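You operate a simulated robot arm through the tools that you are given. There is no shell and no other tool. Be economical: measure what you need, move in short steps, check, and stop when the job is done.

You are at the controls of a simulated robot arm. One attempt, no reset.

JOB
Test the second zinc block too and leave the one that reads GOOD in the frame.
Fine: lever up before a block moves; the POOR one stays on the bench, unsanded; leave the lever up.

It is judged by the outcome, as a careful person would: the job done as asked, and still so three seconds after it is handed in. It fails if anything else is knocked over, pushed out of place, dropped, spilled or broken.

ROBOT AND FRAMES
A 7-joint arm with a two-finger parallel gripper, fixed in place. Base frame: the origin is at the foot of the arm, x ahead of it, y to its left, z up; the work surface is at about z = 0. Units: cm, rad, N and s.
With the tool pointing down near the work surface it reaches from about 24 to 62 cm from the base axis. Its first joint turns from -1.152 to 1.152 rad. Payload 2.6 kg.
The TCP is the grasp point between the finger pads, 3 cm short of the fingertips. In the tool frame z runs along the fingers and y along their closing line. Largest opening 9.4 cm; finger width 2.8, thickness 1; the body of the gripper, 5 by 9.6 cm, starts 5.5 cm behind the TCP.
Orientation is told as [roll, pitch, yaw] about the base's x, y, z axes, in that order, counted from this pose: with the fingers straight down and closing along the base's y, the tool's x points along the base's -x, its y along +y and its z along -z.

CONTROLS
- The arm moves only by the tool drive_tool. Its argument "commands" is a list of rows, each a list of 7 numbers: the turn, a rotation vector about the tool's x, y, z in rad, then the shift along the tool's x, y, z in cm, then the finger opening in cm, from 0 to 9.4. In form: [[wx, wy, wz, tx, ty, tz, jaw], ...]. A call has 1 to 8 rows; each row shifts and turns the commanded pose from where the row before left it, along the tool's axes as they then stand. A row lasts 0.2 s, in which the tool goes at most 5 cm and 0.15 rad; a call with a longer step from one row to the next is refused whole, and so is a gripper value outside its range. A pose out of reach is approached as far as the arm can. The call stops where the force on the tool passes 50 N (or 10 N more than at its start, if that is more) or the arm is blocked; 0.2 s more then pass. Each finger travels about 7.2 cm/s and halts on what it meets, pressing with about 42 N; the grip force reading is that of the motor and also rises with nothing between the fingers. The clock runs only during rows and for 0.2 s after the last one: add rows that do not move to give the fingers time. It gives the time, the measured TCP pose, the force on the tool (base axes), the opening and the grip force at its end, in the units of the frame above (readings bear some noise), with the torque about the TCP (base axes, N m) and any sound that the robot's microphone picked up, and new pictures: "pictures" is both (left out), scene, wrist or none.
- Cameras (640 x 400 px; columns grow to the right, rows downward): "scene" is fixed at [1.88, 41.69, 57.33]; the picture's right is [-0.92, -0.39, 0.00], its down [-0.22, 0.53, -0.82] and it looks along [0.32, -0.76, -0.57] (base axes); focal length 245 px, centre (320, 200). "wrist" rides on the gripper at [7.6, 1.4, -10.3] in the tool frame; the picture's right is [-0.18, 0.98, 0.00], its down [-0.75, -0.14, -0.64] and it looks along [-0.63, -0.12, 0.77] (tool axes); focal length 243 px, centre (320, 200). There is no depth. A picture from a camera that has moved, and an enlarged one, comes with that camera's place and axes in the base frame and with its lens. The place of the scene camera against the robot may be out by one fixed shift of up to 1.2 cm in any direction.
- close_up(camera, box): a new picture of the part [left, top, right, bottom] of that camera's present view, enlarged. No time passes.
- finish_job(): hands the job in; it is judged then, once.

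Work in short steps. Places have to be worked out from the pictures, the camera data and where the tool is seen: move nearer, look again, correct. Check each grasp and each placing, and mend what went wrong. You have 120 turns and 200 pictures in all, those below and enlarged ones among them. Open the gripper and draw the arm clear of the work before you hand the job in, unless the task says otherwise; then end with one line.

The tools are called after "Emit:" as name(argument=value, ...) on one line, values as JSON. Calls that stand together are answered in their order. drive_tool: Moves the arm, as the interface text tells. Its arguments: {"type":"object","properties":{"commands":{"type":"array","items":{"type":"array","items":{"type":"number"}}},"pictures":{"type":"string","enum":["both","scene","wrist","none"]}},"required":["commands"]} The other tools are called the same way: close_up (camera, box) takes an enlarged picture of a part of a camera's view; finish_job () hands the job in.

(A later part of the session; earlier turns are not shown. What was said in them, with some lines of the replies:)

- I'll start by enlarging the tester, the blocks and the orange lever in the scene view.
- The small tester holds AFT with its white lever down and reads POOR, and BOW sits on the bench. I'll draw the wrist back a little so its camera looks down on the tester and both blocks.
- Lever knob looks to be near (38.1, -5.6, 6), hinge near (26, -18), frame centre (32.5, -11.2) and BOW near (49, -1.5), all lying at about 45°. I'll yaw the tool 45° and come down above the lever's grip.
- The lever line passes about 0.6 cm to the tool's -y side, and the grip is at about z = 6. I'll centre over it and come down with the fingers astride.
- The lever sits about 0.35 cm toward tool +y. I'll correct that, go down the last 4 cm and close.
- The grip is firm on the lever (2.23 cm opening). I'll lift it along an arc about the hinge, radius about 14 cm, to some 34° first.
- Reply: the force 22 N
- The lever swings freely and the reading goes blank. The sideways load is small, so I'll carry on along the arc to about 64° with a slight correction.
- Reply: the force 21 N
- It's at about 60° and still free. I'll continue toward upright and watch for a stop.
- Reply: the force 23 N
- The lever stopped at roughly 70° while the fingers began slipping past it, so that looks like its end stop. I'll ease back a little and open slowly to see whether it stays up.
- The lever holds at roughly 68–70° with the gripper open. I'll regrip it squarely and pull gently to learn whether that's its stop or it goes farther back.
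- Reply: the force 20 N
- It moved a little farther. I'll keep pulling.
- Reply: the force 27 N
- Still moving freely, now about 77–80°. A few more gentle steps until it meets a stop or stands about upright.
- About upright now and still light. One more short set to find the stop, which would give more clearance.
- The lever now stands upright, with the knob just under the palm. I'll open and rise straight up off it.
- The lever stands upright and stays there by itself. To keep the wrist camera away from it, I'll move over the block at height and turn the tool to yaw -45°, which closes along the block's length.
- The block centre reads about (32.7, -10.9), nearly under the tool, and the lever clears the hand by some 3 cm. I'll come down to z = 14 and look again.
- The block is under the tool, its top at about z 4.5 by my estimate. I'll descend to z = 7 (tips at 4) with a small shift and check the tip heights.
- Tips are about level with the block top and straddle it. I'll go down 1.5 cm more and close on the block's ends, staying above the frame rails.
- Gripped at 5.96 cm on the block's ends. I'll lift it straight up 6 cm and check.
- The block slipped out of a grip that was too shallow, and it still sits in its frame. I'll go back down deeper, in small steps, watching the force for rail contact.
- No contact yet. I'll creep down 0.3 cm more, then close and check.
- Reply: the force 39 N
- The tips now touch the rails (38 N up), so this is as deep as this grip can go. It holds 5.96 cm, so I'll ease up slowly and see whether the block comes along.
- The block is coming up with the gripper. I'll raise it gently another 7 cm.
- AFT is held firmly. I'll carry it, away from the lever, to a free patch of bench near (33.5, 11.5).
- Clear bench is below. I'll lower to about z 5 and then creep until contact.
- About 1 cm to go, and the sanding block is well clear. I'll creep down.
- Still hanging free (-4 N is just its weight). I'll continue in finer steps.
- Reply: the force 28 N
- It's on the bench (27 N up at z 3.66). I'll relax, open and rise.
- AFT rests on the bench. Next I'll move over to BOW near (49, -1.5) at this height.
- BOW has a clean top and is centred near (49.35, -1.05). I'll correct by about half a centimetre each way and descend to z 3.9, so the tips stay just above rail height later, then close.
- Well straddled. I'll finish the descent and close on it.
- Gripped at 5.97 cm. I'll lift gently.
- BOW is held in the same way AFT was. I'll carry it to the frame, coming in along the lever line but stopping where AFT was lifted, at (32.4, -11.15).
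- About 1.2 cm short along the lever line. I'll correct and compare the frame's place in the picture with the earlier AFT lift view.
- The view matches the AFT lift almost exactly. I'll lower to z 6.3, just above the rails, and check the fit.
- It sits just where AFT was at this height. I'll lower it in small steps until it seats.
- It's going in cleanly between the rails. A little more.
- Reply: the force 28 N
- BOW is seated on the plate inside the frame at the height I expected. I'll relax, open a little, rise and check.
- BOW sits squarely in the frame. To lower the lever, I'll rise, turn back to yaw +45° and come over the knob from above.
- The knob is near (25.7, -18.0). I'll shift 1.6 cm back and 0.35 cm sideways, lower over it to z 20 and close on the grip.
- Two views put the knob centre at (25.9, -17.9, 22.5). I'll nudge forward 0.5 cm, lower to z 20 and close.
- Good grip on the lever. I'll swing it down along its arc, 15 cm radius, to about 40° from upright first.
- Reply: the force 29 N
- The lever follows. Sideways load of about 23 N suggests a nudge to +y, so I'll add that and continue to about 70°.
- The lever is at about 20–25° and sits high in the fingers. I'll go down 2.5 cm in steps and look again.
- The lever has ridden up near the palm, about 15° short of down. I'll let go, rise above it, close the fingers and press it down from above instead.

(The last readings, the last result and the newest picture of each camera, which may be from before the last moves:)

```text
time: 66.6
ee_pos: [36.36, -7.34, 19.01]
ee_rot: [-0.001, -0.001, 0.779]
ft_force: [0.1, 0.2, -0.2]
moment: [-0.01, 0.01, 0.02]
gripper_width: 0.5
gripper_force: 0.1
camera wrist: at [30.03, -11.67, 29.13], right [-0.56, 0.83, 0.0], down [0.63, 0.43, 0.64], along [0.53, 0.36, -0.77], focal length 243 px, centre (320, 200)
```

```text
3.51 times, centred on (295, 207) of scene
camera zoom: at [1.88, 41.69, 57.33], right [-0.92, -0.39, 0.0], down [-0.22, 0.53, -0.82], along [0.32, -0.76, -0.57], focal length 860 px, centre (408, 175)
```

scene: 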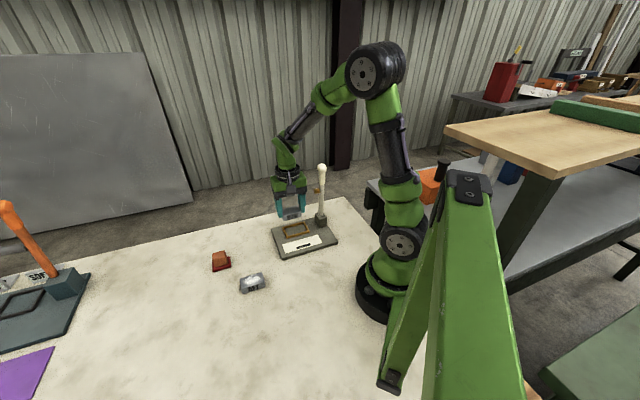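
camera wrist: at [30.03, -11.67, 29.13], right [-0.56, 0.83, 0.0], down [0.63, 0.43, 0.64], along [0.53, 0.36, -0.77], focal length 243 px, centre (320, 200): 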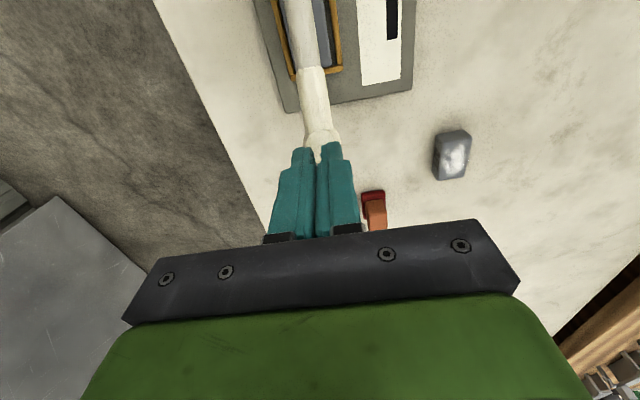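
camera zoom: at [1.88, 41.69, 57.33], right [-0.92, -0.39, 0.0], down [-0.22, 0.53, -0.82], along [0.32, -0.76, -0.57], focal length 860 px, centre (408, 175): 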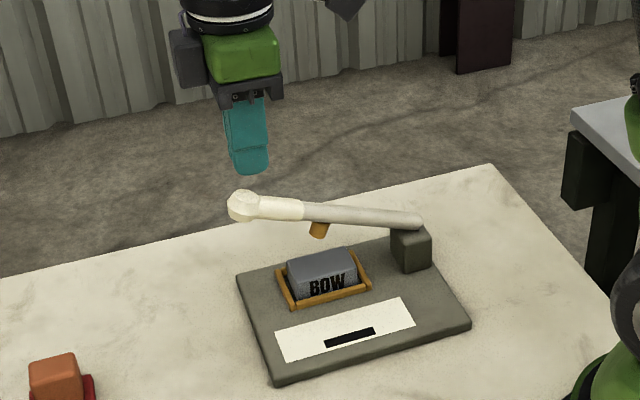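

The lever holds where it is. I'll come 1 cm inboard and press down on the grip with the closed fingertips.

Emit:
drive_tool(commands=[[0, 0, 0, 1, 0, 2, 0.5], [0, 0, 0, 0, 0, 2.5, 0.5], [0, 0, 0, 0, 0, 0.8, 0.5], [0, 0, 0, 0, 0, 0.8, 0.5], [0, 0, 0, 0, 0, 0.8, 0.5], [0, 0, 0, 0, 0, 0, 0.5]], pictures="none")

Emit:
close_up(camera="scene", box=[230, 150, 360, 264])

```text
time: 68.0
ee_pos: [35.67, -8.16, 11.95]
ee_rot: [0.001, 0.001, 0.78]
ft_force: [0.1, 0.8, 0.1]
moment: [0.04, 0.02, 0.01]
gripper_width: 0.51
gripper_force: 0.1
```

```text
3.51 times, centred on (295, 207) of scene
camera zoom: at [1.88, 41.69, 57.33], right [-0.92, -0.39, 0.0], down [-0.22, 0.53, -0.82], along [0.32, -0.76, -0.57], focal length 860 px, centre (408, 175)
```

zoom: 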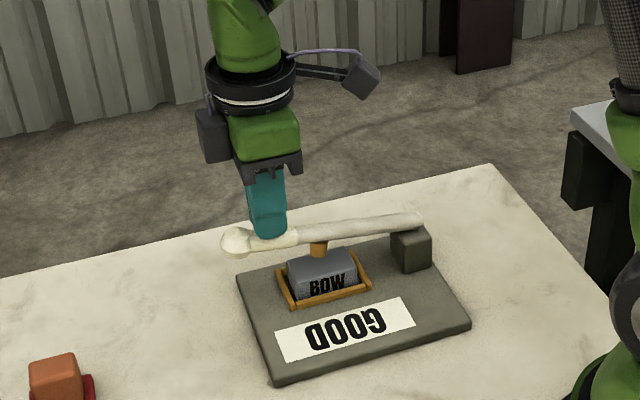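

It reads GOOD with BOW in the frame, so BOW stays. Now to raise the lever again: I'll back off, open, and go down astride the grip as before.

Emit:
drive_tool(commands=[[0, 0, 0, -0.9, -0.1, -2, 0.5], [0, 0, 0, 0, 0, 0, 3], [0, 0, 0, 0, 0, 0, 5], [0, 0, 0, 0, 0, 0, 5]], pictures="wrist")

Emit:
close_up(camera="scene", box=[230, 170, 350, 264])

```text
time: 69.0
ee_pos: [36.3, -7.52, 13.99]
ee_rot: [0.0, -0.001, 0.779]
ft_force: [0.4, 0.5, 0.2]
moment: [0.02, 0.03, -0.02]
gripper_width: 5.01
gripper_force: 0.1
camera wrist: at [30.0, -11.8, 24.18], right [-0.56, 0.83, 0.0], down [0.63, 0.43, 0.64], along [0.53, 0.36, -0.77], focal length 243 px, centre (320, 200)
```

wrist: 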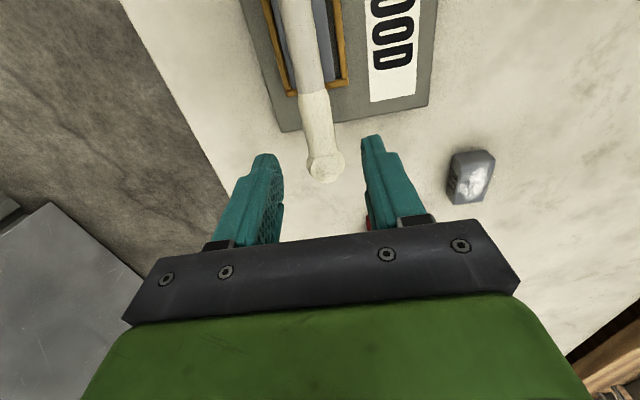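

```text
4.26 times, centred on (290, 217) of scene
camera zoom: at [1.88, 41.69, 57.33], right [-0.92, -0.39, 0.0], down [-0.22, 0.53, -0.82], along [0.32, -0.76, -0.57], focal length 1043 px, centre (448, 128)
```

zoom: 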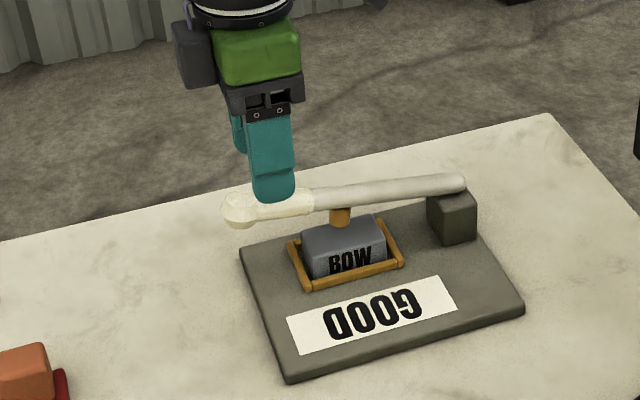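

The reading says GOOD, but the knob is still about 2.7 cm higher than it was when AFT was tested. I'll press it fully down so the reading is a proper one.

Emit:
drive_tool(commands=[[0, 0, 0, 0.9, 0.1, 0, 2.5], [0, 0, 0, 0, 0, 0, 0.5], [0, 0, 0, 0, 0, 1.9, 0.5], [0, 0, 0, 0, 0, 0.5, 0.5], [0, 0, 0, 0, 0, 0.5, 0.5], [0, 0, 0, 0, 0, 0.5, 0.5], [0, 0, 0, 0, 0, 0.4, 0.5], [0, 0, 0, 0, 0, 0, 0.5]], pictures="none")

Emit:
close_up(camera="scene", box=[230, 170, 350, 264])

```text
time: 70.8
ee_pos: [35.61, -8.15, 10.25]
ee_rot: [-0.001, -0.002, 0.781]
ft_force: [-0.3, 0.1, 1.4]
moment: [-0.05, 0.01, -0.01]
gripper_width: 0.52
gripper_force: 0.1
```

```text
4.26 times, centred on (290, 217) of scene
camera zoom: at [1.88, 41.69, 57.33], right [-0.92, -0.39, 0.0], down [-0.22, 0.53, -0.82], along [0.32, -0.76, -0.57], focal length 1043 px, centre (448, 128)
```

zoom: 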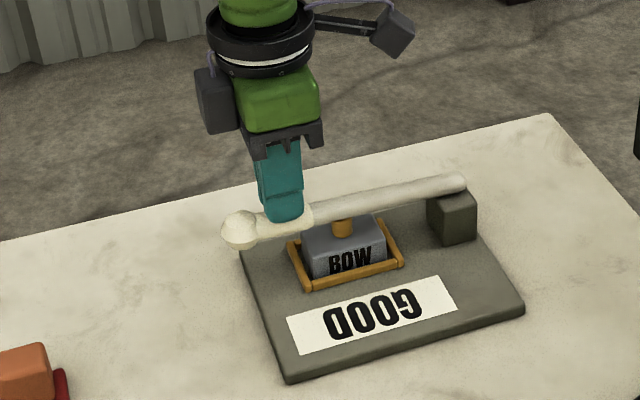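

Nearly down; it still reads GOOD. I'll press the last half centimetre.

Emit:
drive_tool(commands=[[0, 0, 0, 0, 0, 0.25, 0.5], [0, 0, 0, 0, 0, 0.2, 0.5], [0, 0, 0, 0, 0, 0.15, 0.5], [0, 0, 0, 0, 0, 0, 0.5]], pictures="none")

Emit:
close_up(camera="scene", box=[230, 170, 350, 264])

```text
time: 71.8
ee_pos: [35.69, -8.18, 9.77]
ee_rot: [-0.001, -0.002, 0.778]
ft_force: [-9.9, 2.8, 28.8]
moment: [-0.2, 0.54, -0.07]
gripper_width: 0.48
gripper_force: 0.1
```

```text
4.26 times, centred on (290, 217) of scene
camera zoom: at [1.86, 41.7, 57.33], right [-0.92, -0.39, 0.0], down [-0.22, 0.53, -0.82], along [0.32, -0.76, -0.57], focal length 1043 px, centre (448, 128)
```

zoom: 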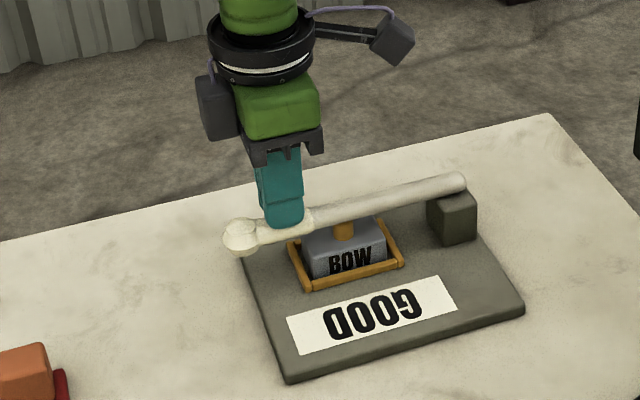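

Fully down (29 N) and clearly GOOD. Now I'll back off, open, straddle the grip and take hold.

Emit:
drive_tool(commands=[[0, 0, 0, 0, 0, -2, 0.5], [0, 0, 0, -0.9, -0.05, -2, 2], [0, 0, 0, 0, 0, 0, 5], [0, 0, 0, 0, 0, 0, 5], [0, 0, 0, 0, 0, 3, 5], [0, 0, 0, 0, 0, 3, 5], [0, 0, 0, 0, 0, 1.8, 5], [0, 0, 0, 0, 0, 0, 5]], pictures="wrist")

Emit:
drive_tool(commands=[[0, 0, 0, 0, 0, 0, 3.5], [0, 0, 0, 0, 0, 0, 2], [0, 0, 0, 0, 0, 0, 0.5], [0, 0, 0, 0, 0, 0, 0.5]], pictures="none")

```text
time: 73.6
ee_pos: [36.27, -7.57, 5.9]
ee_rot: [0.0, 0.0, 0.779]
ft_force: [0.3, 0.2, 0.0]
moment: [0.03, 0.0, -0.03]
gripper_width: 5.02
gripper_force: 0.1
camera wrist: at [29.9, -11.86, 15.97], right [-0.56, 0.83, 0.0], down [0.64, 0.43, 0.64], along [0.53, 0.36, -0.77], focal length 243 px, centre (320, 200)
```

wrist: 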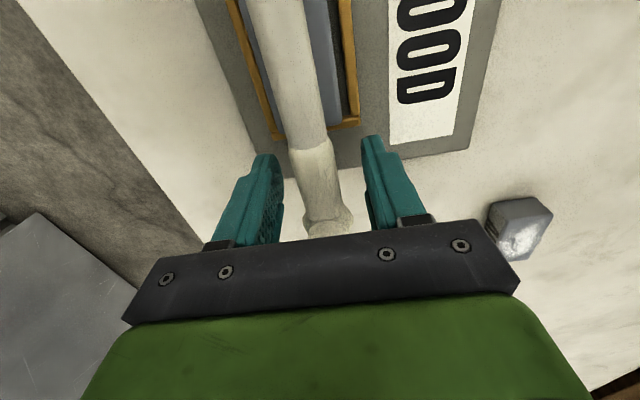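

```text
time: 74.6
ee_pos: [36.27, -7.6, 5.75]
ee_rot: [-0.001, 0.002, 0.779]
ft_force: [-1.1, 0.9, -2.8]
moment: [0.17, -0.22, 0.32]
gripper_width: 2.17
gripper_force: 45.3
```

Gripped at 2.17 cm. I'll lift along the same arc as before.

Emit:
drive_tool(commands=[[0, 0, 0, 0.12, 0, -1.22, 0.5], [0, 0, 0, 0.22, -0.02, -1.21, 0.5], [0, 0, 0, 0.33, -0.02, -1.18, 0.5], [0, 0, 0, 0.43, -0.02, -1.14, 0.5], [0, 0, 0, 0.54, -0.02, -1.1, 0.5], [0, 0, 0, 0.63, -0.02, -1.05, 0.5], [0, 0, 0, 0.7, 0, -1.0, 0.5], [0, 0, 0, 0.8, 0, -0.95, 0.5]], pictures="none")

Emit:
drive_tool(commands=[[0, 0, 0, 0.88, 0, -0.88, 0.5], [0, 0, 0, 0.95, 0, -0.8, 0.5], [0, 0, 0, 1.02, 0, -0.7, 0.5], [0, 0, 0, 1.1, 0, -0.62, 0.5], [0, 0, 0, 1.12, 0, -0.52, 0.5], [0, 0, 0, 1.16, 0, -0.42, 0.5], [0, 0, 0, 0, 0, 0, 0.5]], pictures="none")

Emit:
close_up(camera="scene", box=[230, 130, 360, 244])

```text
time: 76.4
ee_pos: [33.66, -10.22, 14.73]
ee_rot: [0.006, 0.0, 0.781]
ft_force: [-12.0, 24.8, -5.1]
moment: [0.81, -0.92, 0.25]
gripper_width: 2.21
gripper_force: 45.4
```

```text
time: 78.0
ee_pos: [29.1, -14.84, 18.54]
ee_rot: [0.004, 0.001, 0.778]
ft_force: [-10.1, 15.5, -2.2]
moment: [0.36, -0.29, 0.42]
gripper_width: 1.75
gripper_force: 44.9
```

```text
3.51 times, centred on (295, 187) of scene
camera zoom: at [1.88, 41.69, 57.33], right [-0.92, -0.39, 0.0], down [-0.22, 0.53, -0.82], along [0.32, -0.76, -0.57], focal length 860 px, centre (408, 246)
```

zoom: 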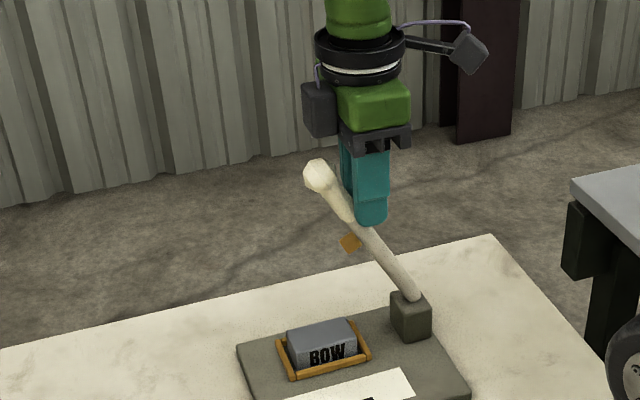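

As before, the lever is at about 63° and has slipped to the pads' edge. I'll regrip squarely and pull it upright.

Emit:
drive_tool(commands=[[0, 0, 0, -0.3, 0.1, 0, 2.6], [0, 0, 0, 0, 0, 0, 5], [0, 0, 0, 0, 0, 0, 5], [0, 0, 0, -2, 0, 0, 5], [0, 0, 0, 0, 0, 0, 3], [0, 0, 0, 0, 0, 0, 1], [0, 0, 0, 0, 0, 0, 0.5], [0, 0, 0, 0, 0, 0, 0.5]], pictures="none")

Emit:
close_up(camera="scene", box=[230, 130, 360, 244])

```text
time: 79.8
ee_pos: [30.88, -12.89, 18.5]
ee_rot: [0.0, 0.0, 0.78]
ft_force: [3.1, -1.8, -2.6]
moment: [0.21, -0.15, -0.03]
gripper_width: 2.18
gripper_force: 45.1
```

```text
3.51 times, centred on (295, 187) of scene
camera zoom: at [1.88, 41.69, 57.33], right [-0.92, -0.39, 0.0], down [-0.22, 0.53, -0.82], along [0.32, -0.76, -0.57], focal length 860 px, centre (408, 246)
```

zoom: 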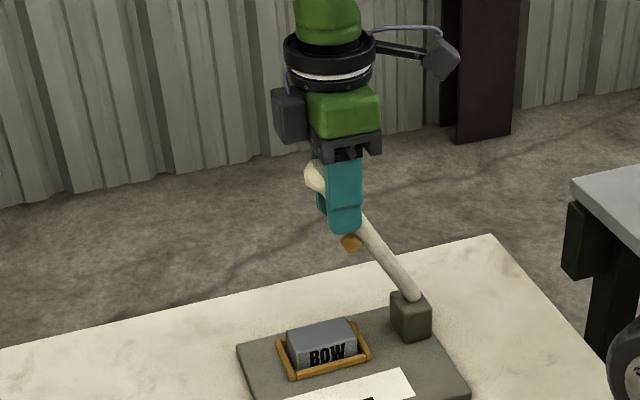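

Square grip again. I'll take the lever the remaining 26° to upright.

Emit:
drive_tool(commands=[[0, 0, 0, 0.77, 0, -0.37, 0.5], [0, 0, 0, 0.77, 0, -0.33, 0.5], [0, 0, 0, 0.88, 0, -0.27, 0.5], [0, 0, 0, 0.88, 0, -0.23, 0.5], [0, 0, 0, 0.9, 0, -0.17, 0.5], [0, 0, 0, 0.9, 0, -0.13, 0.5], [0, 0, 0, 0.8, 0, -0.05, 0.5], [0, 0, 0, 0.8, 0, 0, 0.5]], pictures="none")

Emit:
close_up(camera="scene", box=[230, 130, 360, 244])

```text
time: 81.6
ee_pos: [26.06, -17.75, 20.1]
ee_rot: [0.0, 0.001, 0.782]
ft_force: [11.1, 2.3, 6.7]
moment: [0.99, -0.79, -0.06]
gripper_width: 2.2
gripper_force: 45.4
```

```text
3.51 times, centred on (295, 187) of scene
camera zoom: at [1.88, 41.69, 57.33], right [-0.92, -0.39, 0.0], down [-0.22, 0.53, -0.82], along [0.32, -0.76, -0.57], focal length 860 px, centre (408, 246)
```

zoom: 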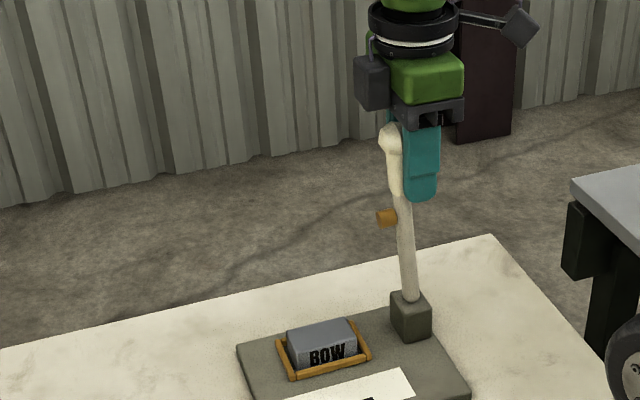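

A few degrees short of upright. I'll pull 2 cm more, then open and rise off it.

Emit:
drive_tool(commands=[[0, 0, 0, 0.5, 0, 0.05, 0.5], [0, 0, 0, 0.5, 0, 0.08, 0.5], [0, 0, 0, 0.5, 0, 0.1, 0.5], [0, 0, 0, 0.4, 0, 0.1, 0.5], [0, 0, 0, 0, 0, 0, 0.5]], pictures="none")

Emit:
drive_tool(commands=[[0, 0, 0, 0, 0, 0, 3], [0, 0, 0, 0, 0, 0, 6], [0, 0, 0, 0, 0, 0, 6], [0, 0, 0, 0, 0, -2, 6], [0, 0, 0, 0, 0, -4, 6], [0, 0, 0, 0, 0, -4, 6], [0, 0, 0, 0, 0, 0, 6]], pictures="scene")

Emit:
close_up(camera="scene", box=[230, 130, 360, 244])

```text
time: 82.8
ee_pos: [24.67, -19.07, 19.96]
ee_rot: [-0.001, 0.002, 0.777]
ft_force: [0.6, 4.6, 27.3]
moment: [0.83, -0.56, -0.01]
gripper_width: 2.19
gripper_force: 45.8
```

```text
time: 84.4
ee_pos: [24.74, -18.96, 29.96]
ee_rot: [0.0, 0.0, 0.781]
ft_force: [0.6, -0.2, -0.5]
moment: [0.0, 0.0, -0.02]
gripper_width: 6.03
gripper_force: 0.0
```

scene: 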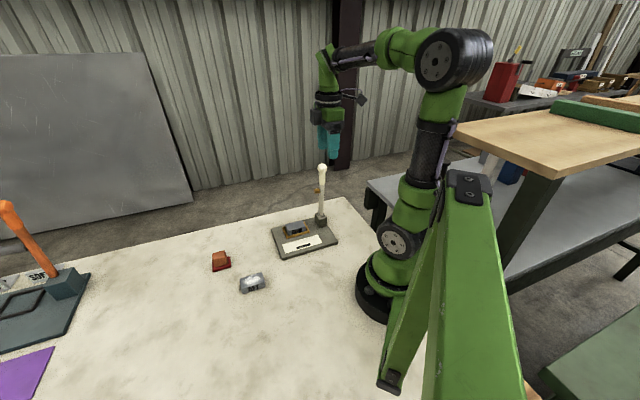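

```text
3.51 times, centred on (295, 187) of scene
camera zoom: at [1.88, 41.69, 57.33], right [-0.92, -0.39, 0.0], down [-0.22, 0.53, -0.82], along [0.32, -0.76, -0.57], focal length 860 px, centre (408, 246)
```

zoom: 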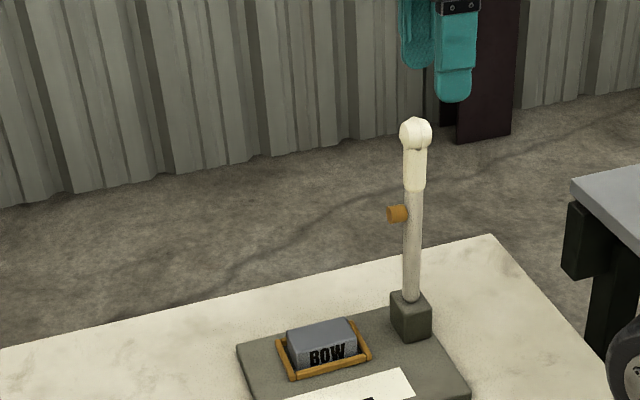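

The lever stands upright and free, with BOW in the frame and AFT untouched on the bench. I'll draw the arm clear, wait a moment and check everything once more.

Emit:
drive_tool(commands=[[0, 0, 0, -4, 0, -1, 6], [0, 0, 0, -4, 0, -1, 6], [0, 0, 0, -4, 0, 0, 6], [0, 0, 0, -4, 0, 0, 6], [0, 0, 0, 0, 0, 0, 6], [0, 0, 0, 0, 0, 0, 6], [0, 0, 0, 0, 0, 0, 6]], pictures="scene")

Emit:
close_up(camera="scene", box=[190, 150, 360, 304])

```text
time: 86.0
ee_pos: [36.32, -7.71, 31.96]
ee_rot: [0.0, 0.0, 0.781]
ft_force: [0.1, -0.5, -0.1]
moment: [0.01, 0.01, 0.0]
gripper_width: 6.01
gripper_force: 0.1
```

scene: 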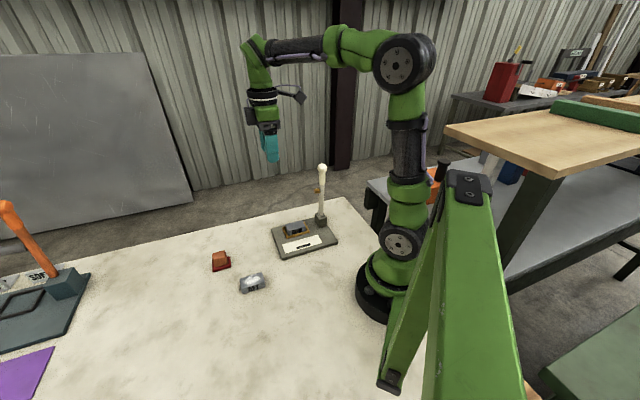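

```text
2.60 times, centred on (275, 227) of scene
camera zoom: at [1.88, 41.69, 57.33], right [-0.92, -0.39, 0.0], down [-0.22, 0.53, -0.82], along [0.32, -0.76, -0.57], focal length 637 px, centre (437, 130)
```

zoom: 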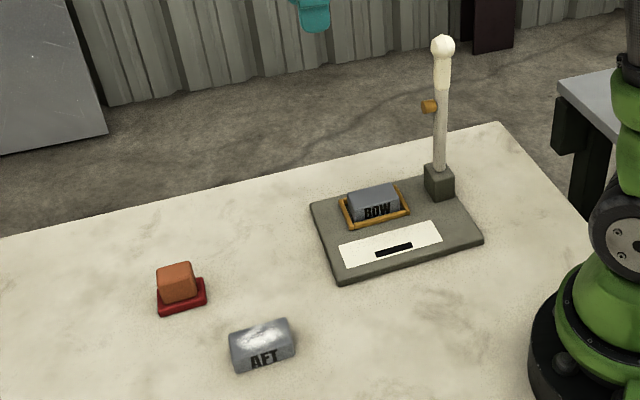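

Everything is in place: BOW in the frame, lever up, AFT on the bench unsanded, and nothing else disturbed. I'll hand it in.

Emit:
finish_job()

```text
The job is handed in.
```

BOW tested GOOD and is in the frame; AFT, which read POOR, is on the bench unsanded, and the lever is up.
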